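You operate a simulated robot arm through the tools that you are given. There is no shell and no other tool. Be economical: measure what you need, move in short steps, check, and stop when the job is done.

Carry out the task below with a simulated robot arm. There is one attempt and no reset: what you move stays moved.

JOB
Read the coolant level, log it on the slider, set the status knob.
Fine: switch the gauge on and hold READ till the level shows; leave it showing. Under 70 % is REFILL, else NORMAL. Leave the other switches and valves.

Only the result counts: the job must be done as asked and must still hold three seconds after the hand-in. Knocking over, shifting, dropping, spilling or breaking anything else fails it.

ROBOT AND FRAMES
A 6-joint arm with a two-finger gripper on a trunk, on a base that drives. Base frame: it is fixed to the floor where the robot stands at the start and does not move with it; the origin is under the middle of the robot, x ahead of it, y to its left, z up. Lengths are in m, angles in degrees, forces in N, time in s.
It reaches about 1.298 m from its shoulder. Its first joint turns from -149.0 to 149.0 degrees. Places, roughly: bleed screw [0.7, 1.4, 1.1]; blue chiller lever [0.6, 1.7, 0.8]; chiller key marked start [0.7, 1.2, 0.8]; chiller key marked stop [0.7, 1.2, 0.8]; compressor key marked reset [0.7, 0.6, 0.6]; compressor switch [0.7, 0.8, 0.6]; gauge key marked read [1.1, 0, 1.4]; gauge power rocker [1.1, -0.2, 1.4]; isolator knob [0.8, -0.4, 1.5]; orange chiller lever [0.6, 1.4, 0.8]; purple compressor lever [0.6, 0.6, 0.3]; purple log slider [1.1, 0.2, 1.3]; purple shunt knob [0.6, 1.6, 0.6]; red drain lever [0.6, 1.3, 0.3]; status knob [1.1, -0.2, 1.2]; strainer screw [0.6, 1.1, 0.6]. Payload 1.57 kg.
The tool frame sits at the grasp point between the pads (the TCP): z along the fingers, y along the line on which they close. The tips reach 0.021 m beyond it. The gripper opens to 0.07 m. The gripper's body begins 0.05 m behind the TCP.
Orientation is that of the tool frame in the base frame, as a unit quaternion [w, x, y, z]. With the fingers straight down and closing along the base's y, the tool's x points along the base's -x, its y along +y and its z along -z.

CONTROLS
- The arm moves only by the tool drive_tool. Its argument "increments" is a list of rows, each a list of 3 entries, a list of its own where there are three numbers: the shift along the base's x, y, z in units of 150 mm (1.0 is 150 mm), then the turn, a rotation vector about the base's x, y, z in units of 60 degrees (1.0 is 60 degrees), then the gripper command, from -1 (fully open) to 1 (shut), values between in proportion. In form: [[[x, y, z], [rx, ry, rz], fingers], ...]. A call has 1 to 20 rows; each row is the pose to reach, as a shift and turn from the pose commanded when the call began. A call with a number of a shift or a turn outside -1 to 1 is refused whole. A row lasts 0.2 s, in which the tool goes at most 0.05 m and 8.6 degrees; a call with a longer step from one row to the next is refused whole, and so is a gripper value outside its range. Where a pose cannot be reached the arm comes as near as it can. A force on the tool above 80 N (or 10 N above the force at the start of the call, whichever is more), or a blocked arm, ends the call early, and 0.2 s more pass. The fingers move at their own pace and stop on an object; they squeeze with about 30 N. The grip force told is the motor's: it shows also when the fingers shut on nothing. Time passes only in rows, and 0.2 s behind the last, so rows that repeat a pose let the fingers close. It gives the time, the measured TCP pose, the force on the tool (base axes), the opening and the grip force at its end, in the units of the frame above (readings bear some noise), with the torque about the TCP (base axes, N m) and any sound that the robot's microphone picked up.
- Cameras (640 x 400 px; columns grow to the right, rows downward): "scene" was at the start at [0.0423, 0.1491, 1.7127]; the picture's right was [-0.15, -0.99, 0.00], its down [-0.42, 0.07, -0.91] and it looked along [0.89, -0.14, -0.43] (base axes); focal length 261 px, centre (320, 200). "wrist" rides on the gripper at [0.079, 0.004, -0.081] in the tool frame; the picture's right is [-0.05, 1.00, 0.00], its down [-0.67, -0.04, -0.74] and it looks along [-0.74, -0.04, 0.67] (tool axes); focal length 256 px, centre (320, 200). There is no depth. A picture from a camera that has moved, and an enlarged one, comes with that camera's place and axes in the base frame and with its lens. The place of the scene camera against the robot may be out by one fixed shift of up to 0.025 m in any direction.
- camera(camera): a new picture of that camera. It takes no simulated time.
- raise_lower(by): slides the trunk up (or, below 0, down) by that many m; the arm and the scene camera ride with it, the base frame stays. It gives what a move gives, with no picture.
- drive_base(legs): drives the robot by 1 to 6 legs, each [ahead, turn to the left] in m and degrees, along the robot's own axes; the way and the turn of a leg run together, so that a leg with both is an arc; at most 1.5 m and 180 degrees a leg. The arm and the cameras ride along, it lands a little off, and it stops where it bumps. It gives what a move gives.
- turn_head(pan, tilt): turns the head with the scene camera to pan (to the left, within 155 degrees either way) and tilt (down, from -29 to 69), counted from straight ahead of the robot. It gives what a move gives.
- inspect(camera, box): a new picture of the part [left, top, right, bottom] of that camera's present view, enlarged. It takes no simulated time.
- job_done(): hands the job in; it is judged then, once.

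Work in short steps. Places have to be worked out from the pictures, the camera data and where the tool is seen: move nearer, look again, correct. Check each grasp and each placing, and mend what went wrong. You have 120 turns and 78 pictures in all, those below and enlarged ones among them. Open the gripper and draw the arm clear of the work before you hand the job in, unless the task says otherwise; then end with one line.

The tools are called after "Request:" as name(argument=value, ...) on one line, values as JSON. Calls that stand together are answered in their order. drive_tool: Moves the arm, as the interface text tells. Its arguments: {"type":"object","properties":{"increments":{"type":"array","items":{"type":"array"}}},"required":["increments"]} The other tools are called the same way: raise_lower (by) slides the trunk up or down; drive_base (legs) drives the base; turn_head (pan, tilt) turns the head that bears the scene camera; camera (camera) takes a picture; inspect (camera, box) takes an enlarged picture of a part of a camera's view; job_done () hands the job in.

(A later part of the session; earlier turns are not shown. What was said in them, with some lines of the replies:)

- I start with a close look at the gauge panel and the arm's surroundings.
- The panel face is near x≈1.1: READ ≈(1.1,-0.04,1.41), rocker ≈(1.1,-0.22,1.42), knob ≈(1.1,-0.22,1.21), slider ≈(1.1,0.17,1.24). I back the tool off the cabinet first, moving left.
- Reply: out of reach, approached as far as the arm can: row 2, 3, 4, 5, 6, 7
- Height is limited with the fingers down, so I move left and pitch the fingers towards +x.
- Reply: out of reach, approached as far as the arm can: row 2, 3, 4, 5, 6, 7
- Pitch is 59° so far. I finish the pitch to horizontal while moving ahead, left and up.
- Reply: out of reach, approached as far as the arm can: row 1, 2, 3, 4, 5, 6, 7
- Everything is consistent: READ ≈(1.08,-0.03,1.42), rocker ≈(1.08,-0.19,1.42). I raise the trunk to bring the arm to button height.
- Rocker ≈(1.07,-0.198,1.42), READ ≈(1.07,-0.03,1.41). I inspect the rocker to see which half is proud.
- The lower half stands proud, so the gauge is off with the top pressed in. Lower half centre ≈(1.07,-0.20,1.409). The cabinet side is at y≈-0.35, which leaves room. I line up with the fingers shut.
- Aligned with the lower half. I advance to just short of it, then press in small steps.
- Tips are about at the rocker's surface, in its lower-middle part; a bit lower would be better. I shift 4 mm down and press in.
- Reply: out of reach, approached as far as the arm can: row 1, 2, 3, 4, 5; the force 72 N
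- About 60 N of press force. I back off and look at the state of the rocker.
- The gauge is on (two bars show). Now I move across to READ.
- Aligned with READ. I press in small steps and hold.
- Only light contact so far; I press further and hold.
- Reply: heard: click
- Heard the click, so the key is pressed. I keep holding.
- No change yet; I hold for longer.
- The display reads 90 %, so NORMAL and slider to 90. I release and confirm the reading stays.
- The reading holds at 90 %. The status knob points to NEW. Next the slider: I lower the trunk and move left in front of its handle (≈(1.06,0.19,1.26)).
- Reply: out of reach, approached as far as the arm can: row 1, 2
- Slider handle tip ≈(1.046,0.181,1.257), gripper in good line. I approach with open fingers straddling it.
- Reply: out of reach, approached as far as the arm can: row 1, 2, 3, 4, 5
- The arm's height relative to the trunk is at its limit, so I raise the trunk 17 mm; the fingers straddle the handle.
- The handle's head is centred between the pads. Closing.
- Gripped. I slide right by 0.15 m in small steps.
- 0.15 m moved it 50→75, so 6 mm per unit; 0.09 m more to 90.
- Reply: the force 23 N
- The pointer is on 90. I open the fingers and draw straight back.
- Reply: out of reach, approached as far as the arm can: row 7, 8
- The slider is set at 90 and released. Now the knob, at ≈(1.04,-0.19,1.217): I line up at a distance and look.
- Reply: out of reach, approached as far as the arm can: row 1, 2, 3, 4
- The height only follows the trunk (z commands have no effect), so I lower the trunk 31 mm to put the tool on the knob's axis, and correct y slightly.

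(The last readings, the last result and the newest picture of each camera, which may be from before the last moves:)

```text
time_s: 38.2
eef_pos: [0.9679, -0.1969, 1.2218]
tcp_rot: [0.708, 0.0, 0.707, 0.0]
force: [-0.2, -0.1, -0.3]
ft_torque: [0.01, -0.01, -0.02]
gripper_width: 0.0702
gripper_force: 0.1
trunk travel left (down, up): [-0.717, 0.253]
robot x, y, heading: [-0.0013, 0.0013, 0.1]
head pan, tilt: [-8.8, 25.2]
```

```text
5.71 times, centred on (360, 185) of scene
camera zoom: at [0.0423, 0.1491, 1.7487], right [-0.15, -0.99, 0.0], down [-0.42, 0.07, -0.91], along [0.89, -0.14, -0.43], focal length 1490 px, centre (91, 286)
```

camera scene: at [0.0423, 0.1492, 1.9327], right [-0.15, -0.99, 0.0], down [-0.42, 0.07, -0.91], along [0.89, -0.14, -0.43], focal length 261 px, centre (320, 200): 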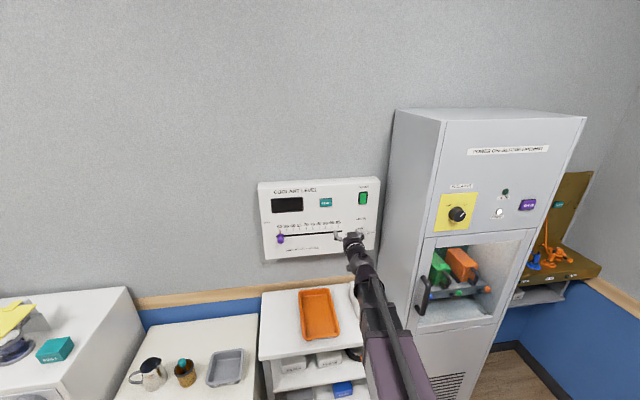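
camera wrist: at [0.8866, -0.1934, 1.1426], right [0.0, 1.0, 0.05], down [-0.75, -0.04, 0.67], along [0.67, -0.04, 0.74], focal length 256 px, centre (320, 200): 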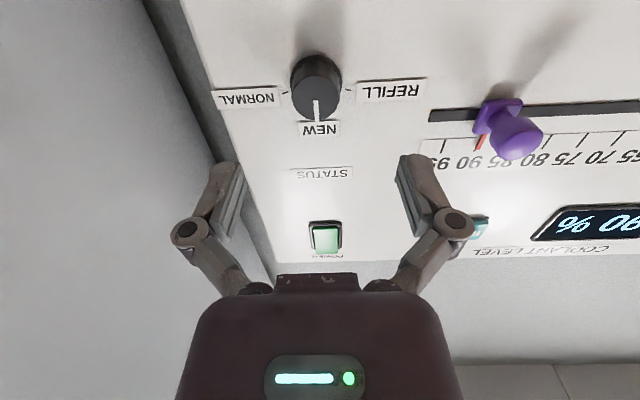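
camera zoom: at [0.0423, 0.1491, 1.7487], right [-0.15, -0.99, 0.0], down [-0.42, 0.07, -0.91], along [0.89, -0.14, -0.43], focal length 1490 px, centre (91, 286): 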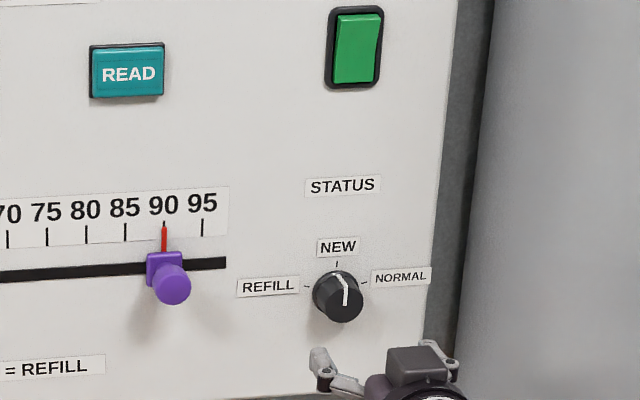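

Knob axis ≈ y -0.200, z 1.223, centred between the fingers. I advance to straddle it.

Request:
drive_tool(increments=[[[0.2, -0.02, 0], [0, 0, 0], -1], [[0.4, -0.02, 0], [0, 0, 0], -1], [[0.5, -0.02, 0], [0, 0, 0], -1], [[0.5, -0.02, 0], [0, 0, 0], -1]])

Request:
camera(camera="wrist")

```text
time_s: 39.2
eef_pos: [1.0417, -0.2015, 1.222]
tcp_rot: [0.708, 0.0, 0.707, 0.0]
force: [0.1, 0.0, 0.3]
ft_torque: [0.0, 0.0, 0.01]
gripper_width: 0.07
gripper_force: 0.0
trunk travel left (down, up): [-0.717, 0.253]
robot x, y, heading: [-0.0016, -0.0023, -0.2]
head pan, tilt: [-8.8, 25.2]
```

```text
41 pictures are left
camera wrist: at [0.9615, -0.1976, 1.1426], right [0.0, 1.0, 0.05], down [-0.75, -0.04, 0.67], along [0.67, -0.04, 0.74], focal length 256 px, centre (320, 200)
```

wrist: 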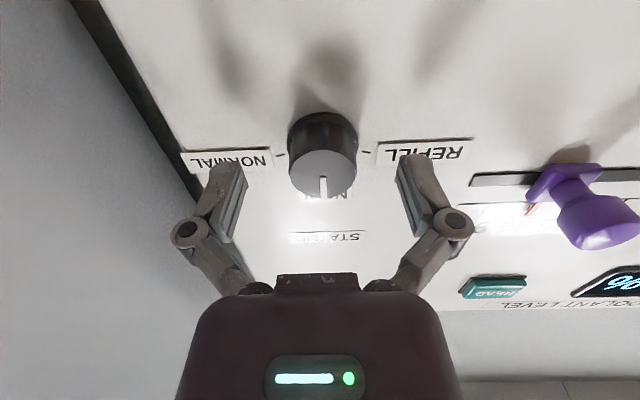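

Knob is centred between the pads. Closing.

Request:
drive_tool(increments=[[[0, 0, 0], [0, 0, 0], 1], [[0, 0, 0], [0, 0, 0], 1], [[0, 0, 0], [0, 0, 0], 1], [[0, 0, 0], [0, 0, 0], 1]])

Request:
camera(camera="wrist")

```text
time_s: 40.2
eef_pos: [1.0405, -0.2, 1.223]
tcp_rot: [0.708, 0.0, 0.707, 0.0]
force: [-12.0, 8.0, -7.7]
ft_torque: [-0.02, 0.07, 0.28]
gripper_width: 0.0327
gripper_force: 31.9
trunk travel left (down, up): [-0.717, 0.253]
robot x, y, heading: [-0.0025, -0.0003, -0.1]
head pan, tilt: [-8.8, 25.2]
```

```text
40 pictures are left
camera wrist: at [0.9606, -0.1967, 1.1429], right [0.0, 1.0, 0.05], down [-0.75, -0.04, 0.67], along [0.67, -0.04, 0.74], focal length 256 px, centre (320, 200)
```

wrist: 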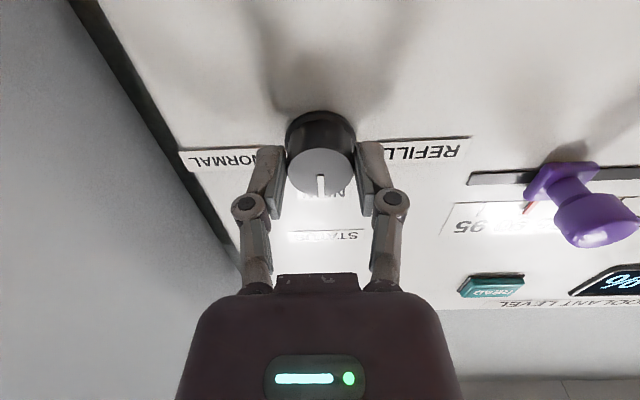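

Gripped (33 mm). I turn +56° about x (clockwise from the front, towards NORMAL) and watch.

Request:
drive_tool(increments=[[[0, 0, 0], [0.13, 0, 0], 1], [[0, 0, 0], [0.26, 0, 0], 1], [[0, 0, 0], [0.39, 0, 0], 1], [[0, 0, 0], [0.52, 0, 0], 1], [[0, 0, 0], [0.65, 0, 0], 1], [[0, 0, 0], [0.78, 0, 0], 1], [[0, 0, 0], [0.91, 0, 0], 1], [[0, 0, 0], [0.93, 0, 0], 1]])

Request:
camera(camera="wrist")

```text
time_s: 42.0
eef_pos: [1.0406, -0.1984, 1.2246]
tcp_rot: [0.625, 0.331, 0.624, 0.332]
force: [-12.1, 10.3, 0.0]
ft_torque: [0.0, 0.21, 0.31]
gripper_width: 0.0324
gripper_force: 32.0
trunk travel left (down, up): [-0.717, 0.253]
robot x, y, heading: [0.002, -0.0022, 0.2]
head pan, tilt: [-8.8, 25.2]
```

```text
39 pictures are left
camera wrist: at [0.961, -0.1308, 1.1824], right [0.0, 0.52, 0.86], down [-0.75, -0.57, 0.34], along [0.67, -0.64, 0.39], focal length 256 px, centre (320, 200)
```

wrist: 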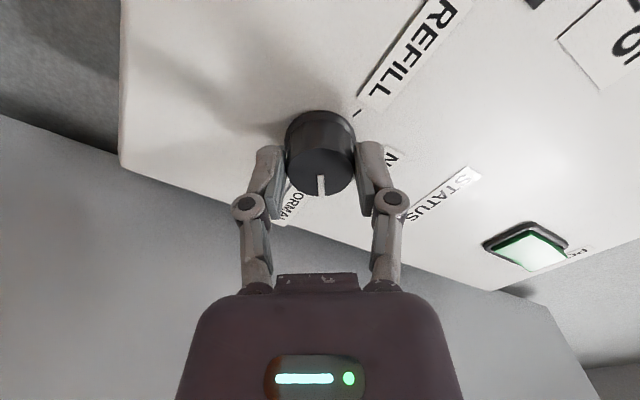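

The knob follows. From tick geometry NORMAL is ≈76° from NEW; I turn 20° more.

Request:
drive_tool(increments=[[[0, 0, 0], [0.12, 0, 0], 1], [[0, 0, 0], [0.24, 0, 0], 1], [[0, 0, 0], [0.333, 0, 0], 1], [[0, 0, 0], [0.333, 0, 0], 1]])

Request:
camera(camera="wrist")

Request:
inspect(camera="scene", box=[330, 150, 390, 220])

```text
time_s: 43.0
eef_pos: [1.041, -0.1976, 1.2245]
tcp_rot: [0.558, 0.434, 0.557, 0.435]
force: [7.9, 12.7, 24.1]
ft_torque: [-0.29, -0.27, 0.65]
gripper_width: 0.0326
gripper_force: 32.0
trunk travel left (down, up): [-0.717, 0.253]
robot x, y, heading: [-0.0003, 0.0012, 0.3]
head pan, tilt: [-8.8, 25.2]
```

```text
38 pictures are left
camera wrist: at [0.9608, -0.1208, 1.2086], right [0.0, 0.19, 0.98], down [-0.74, -0.65, 0.13], along [0.67, -0.73, 0.15], focal length 256 px, centre (320, 200)
```

wrist: 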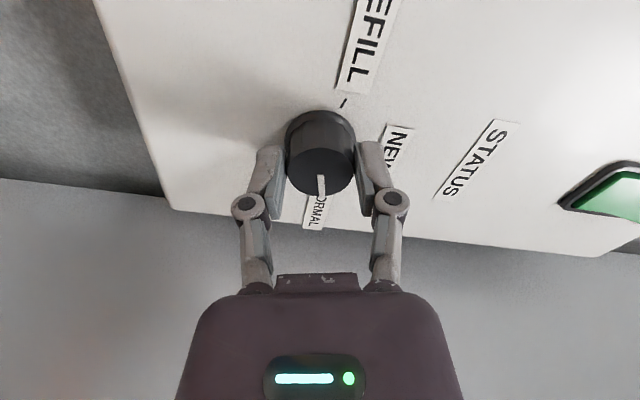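

```text
5.71 times, centred on (360, 185) of scene
camera zoom: at [0.0398, 0.152, 1.7488], right [-0.15, -0.99, 0.0], down [-0.42, 0.06, -0.91], along [0.9, -0.14, -0.42], focal length 1490 px, centre (91, 286)
```

zoom: 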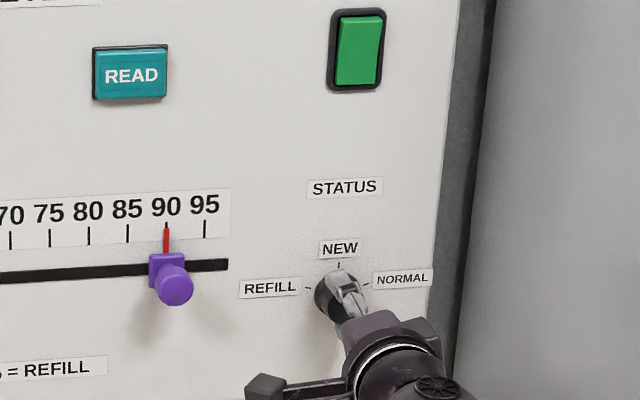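

The pointer aims at NORMAL. I open, draw back and check.

Request:
drive_tool(increments=[[[0, 0, 0], [0, 0, 0], -1], [[0, 0, 0], [0, 0, 0], -1], [[0, 0, 0], [0, 0, 0], -1], [[0, 0, 0], [0, 0, 0], -1], [[-0.3, 0, 0], [0, 0, 0], -1], [[-0.6, 0, 0], [0, 0, 0], -1], [[-0.9, 0, 0], [0, 0, 0], -1], [[-0.9, 0, 0], [0, 0, 0], -1]])

Request:
inspect(camera="scene", box=[340, 165, 390, 200])

Request:
camera(camera="wrist")

```text
time_s: 44.9
eef_pos: [0.907, -0.2046, 1.2222]
tcp_rot: [0.559, 0.434, 0.558, 0.433]
force: [-0.7, 0.0, 1.1]
ft_torque: [-0.01, 0.0, 0.0]
gripper_width: 0.07
gripper_force: 0.0
trunk travel left (down, up): [-0.717, 0.253]
robot x, y, heading: [-0.0019, -0.0017, 0.0]
head pan, tilt: [-8.8, 25.2]
```

```text
11.43 times, centred on (365, 182) of scene
camera zoom: at [0.0429, 0.1491, 1.7487], right [-0.15, -0.99, 0.0], down [-0.42, 0.07, -0.9], along [0.89, -0.14, -0.43], focal length 2980 px, centre (-194, 400)
```

zoom: 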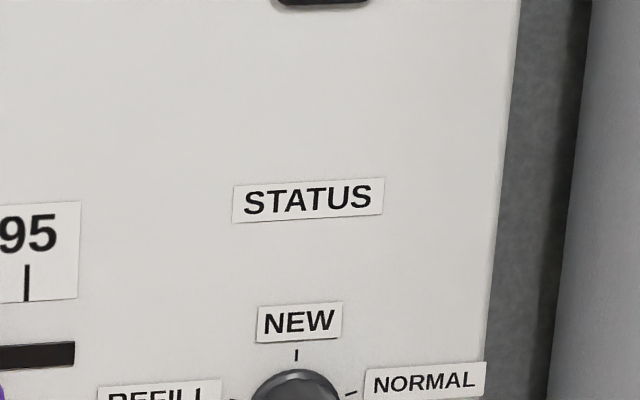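

```text
35 pictures are left
camera wrist: at [0.8265, -0.1276, 1.206], right [0.0, 0.19, 0.98], down [-0.75, -0.65, 0.13], along [0.67, -0.73, 0.14], focal length 256 px, centre (320, 200)
```

wrist: 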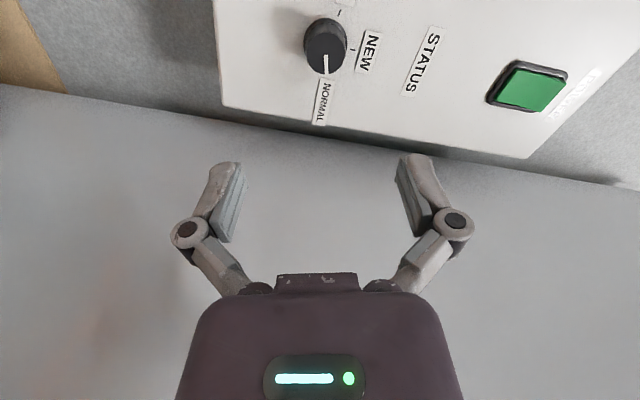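

I zoom in on the knob and the whole panel.

Request:
inspect(camera="scene", box=[345, 185, 385, 215])

Request:
inspect(camera="scene", box=[250, 130, 390, 225])

Request:
inspect(camera="wrist", box=[270, 0, 400, 130])

```text
13.33 times, centred on (365, 200) of scene
camera zoom: at [0.0429, 0.1491, 1.7487], right [-0.15, -0.99, 0.0], down [-0.42, 0.07, -0.9], along [0.89, -0.14, -0.43], focal length 3476 px, centre (-280, 200)
```

zoom: 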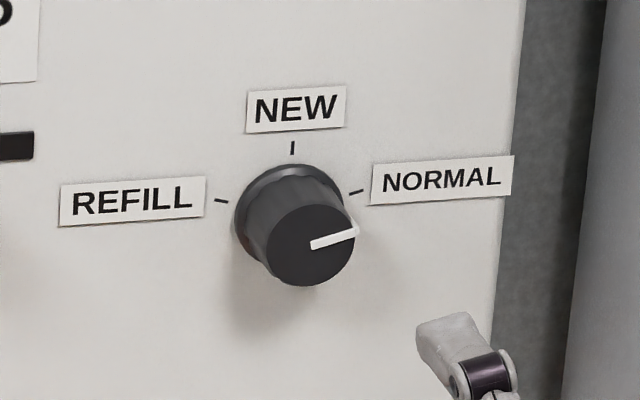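

```text
4.21 times, centred on (320, 178) of scene
camera zoom: at [0.0429, 0.1491, 1.7487], right [-0.15, -0.99, 0.0], down [-0.42, 0.07, -0.9], along [0.89, -0.14, -0.43], focal length 1098 px, centre (320, 295)
```

zoom: 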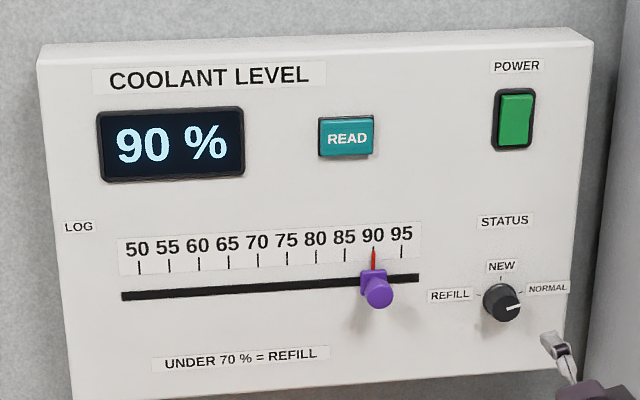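

```text
3.08 times, centred on (335, 65) of wrist
camera zoom: at [0.8265, -0.1276, 1.206], right [0.0, 0.19, 0.98], down [-0.75, -0.65, 0.13], along [0.67, -0.73, 0.14], focal length 788 px, centre (274, 615)
```

zoom: 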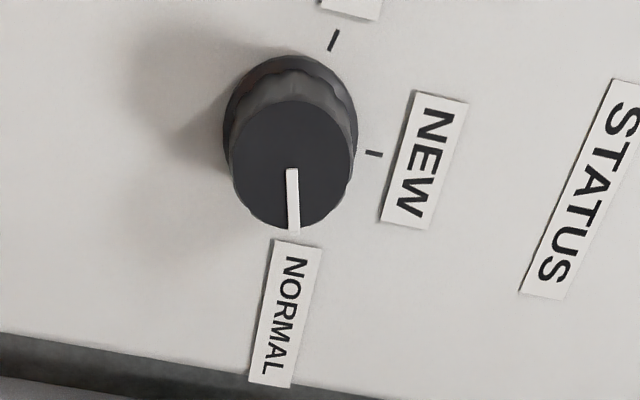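

The pointer is parallel to the NORMAL tick, the slider is on 90 and 90 % is showing. I draw the arm a bit further clear.

Request:
drive_tool(increments=[[[-0.25, 0, 0], [0, 0, 0], -1], [[-0.5, 0.1, 0], [0, 0, 0], -1], [[-0.7, 0.3, 0], [0, 0, 0], -1], [[-0.7, 0.4, 0], [0, 0, 0], -1]])

Request:
camera(camera="scene")

```text
time_s: 45.9
eef_pos: [0.7993, -0.1407, 1.2224]
tcp_rot: [0.558, 0.435, 0.557, 0.435]
force: [-0.7, 0.1, -0.6]
ft_torque: [-0.01, 0.02, 0.03]
gripper_width: 0.0703
gripper_force: 0.1
trunk travel left (down, up): [-0.717, 0.253]
robot x, y, heading: [-0.0002, -0.0001, -0.2]
head pan, tilt: [-8.8, 25.2]
```

```text
31 pictures are left
camera scene: at [0.0426, 0.1493, 1.7487], right [-0.15, -0.99, 0.0], down [-0.42, 0.07, -0.91], along [0.89, -0.14, -0.43], focal length 261 px, centre (320, 200)
```

scene: 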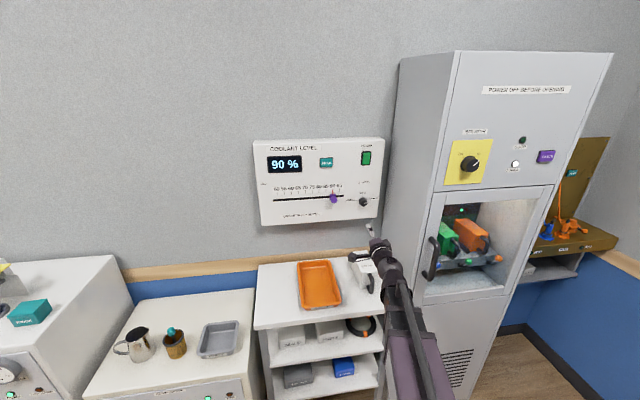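

All is in place and the arm is clear; I hand in.

Request:
job_done()

```text
The job is handed in.
```

The gauge is on and still showing 90 %, the log slider is at 90, and the status knob is set to NORMAL; the job is handed in.
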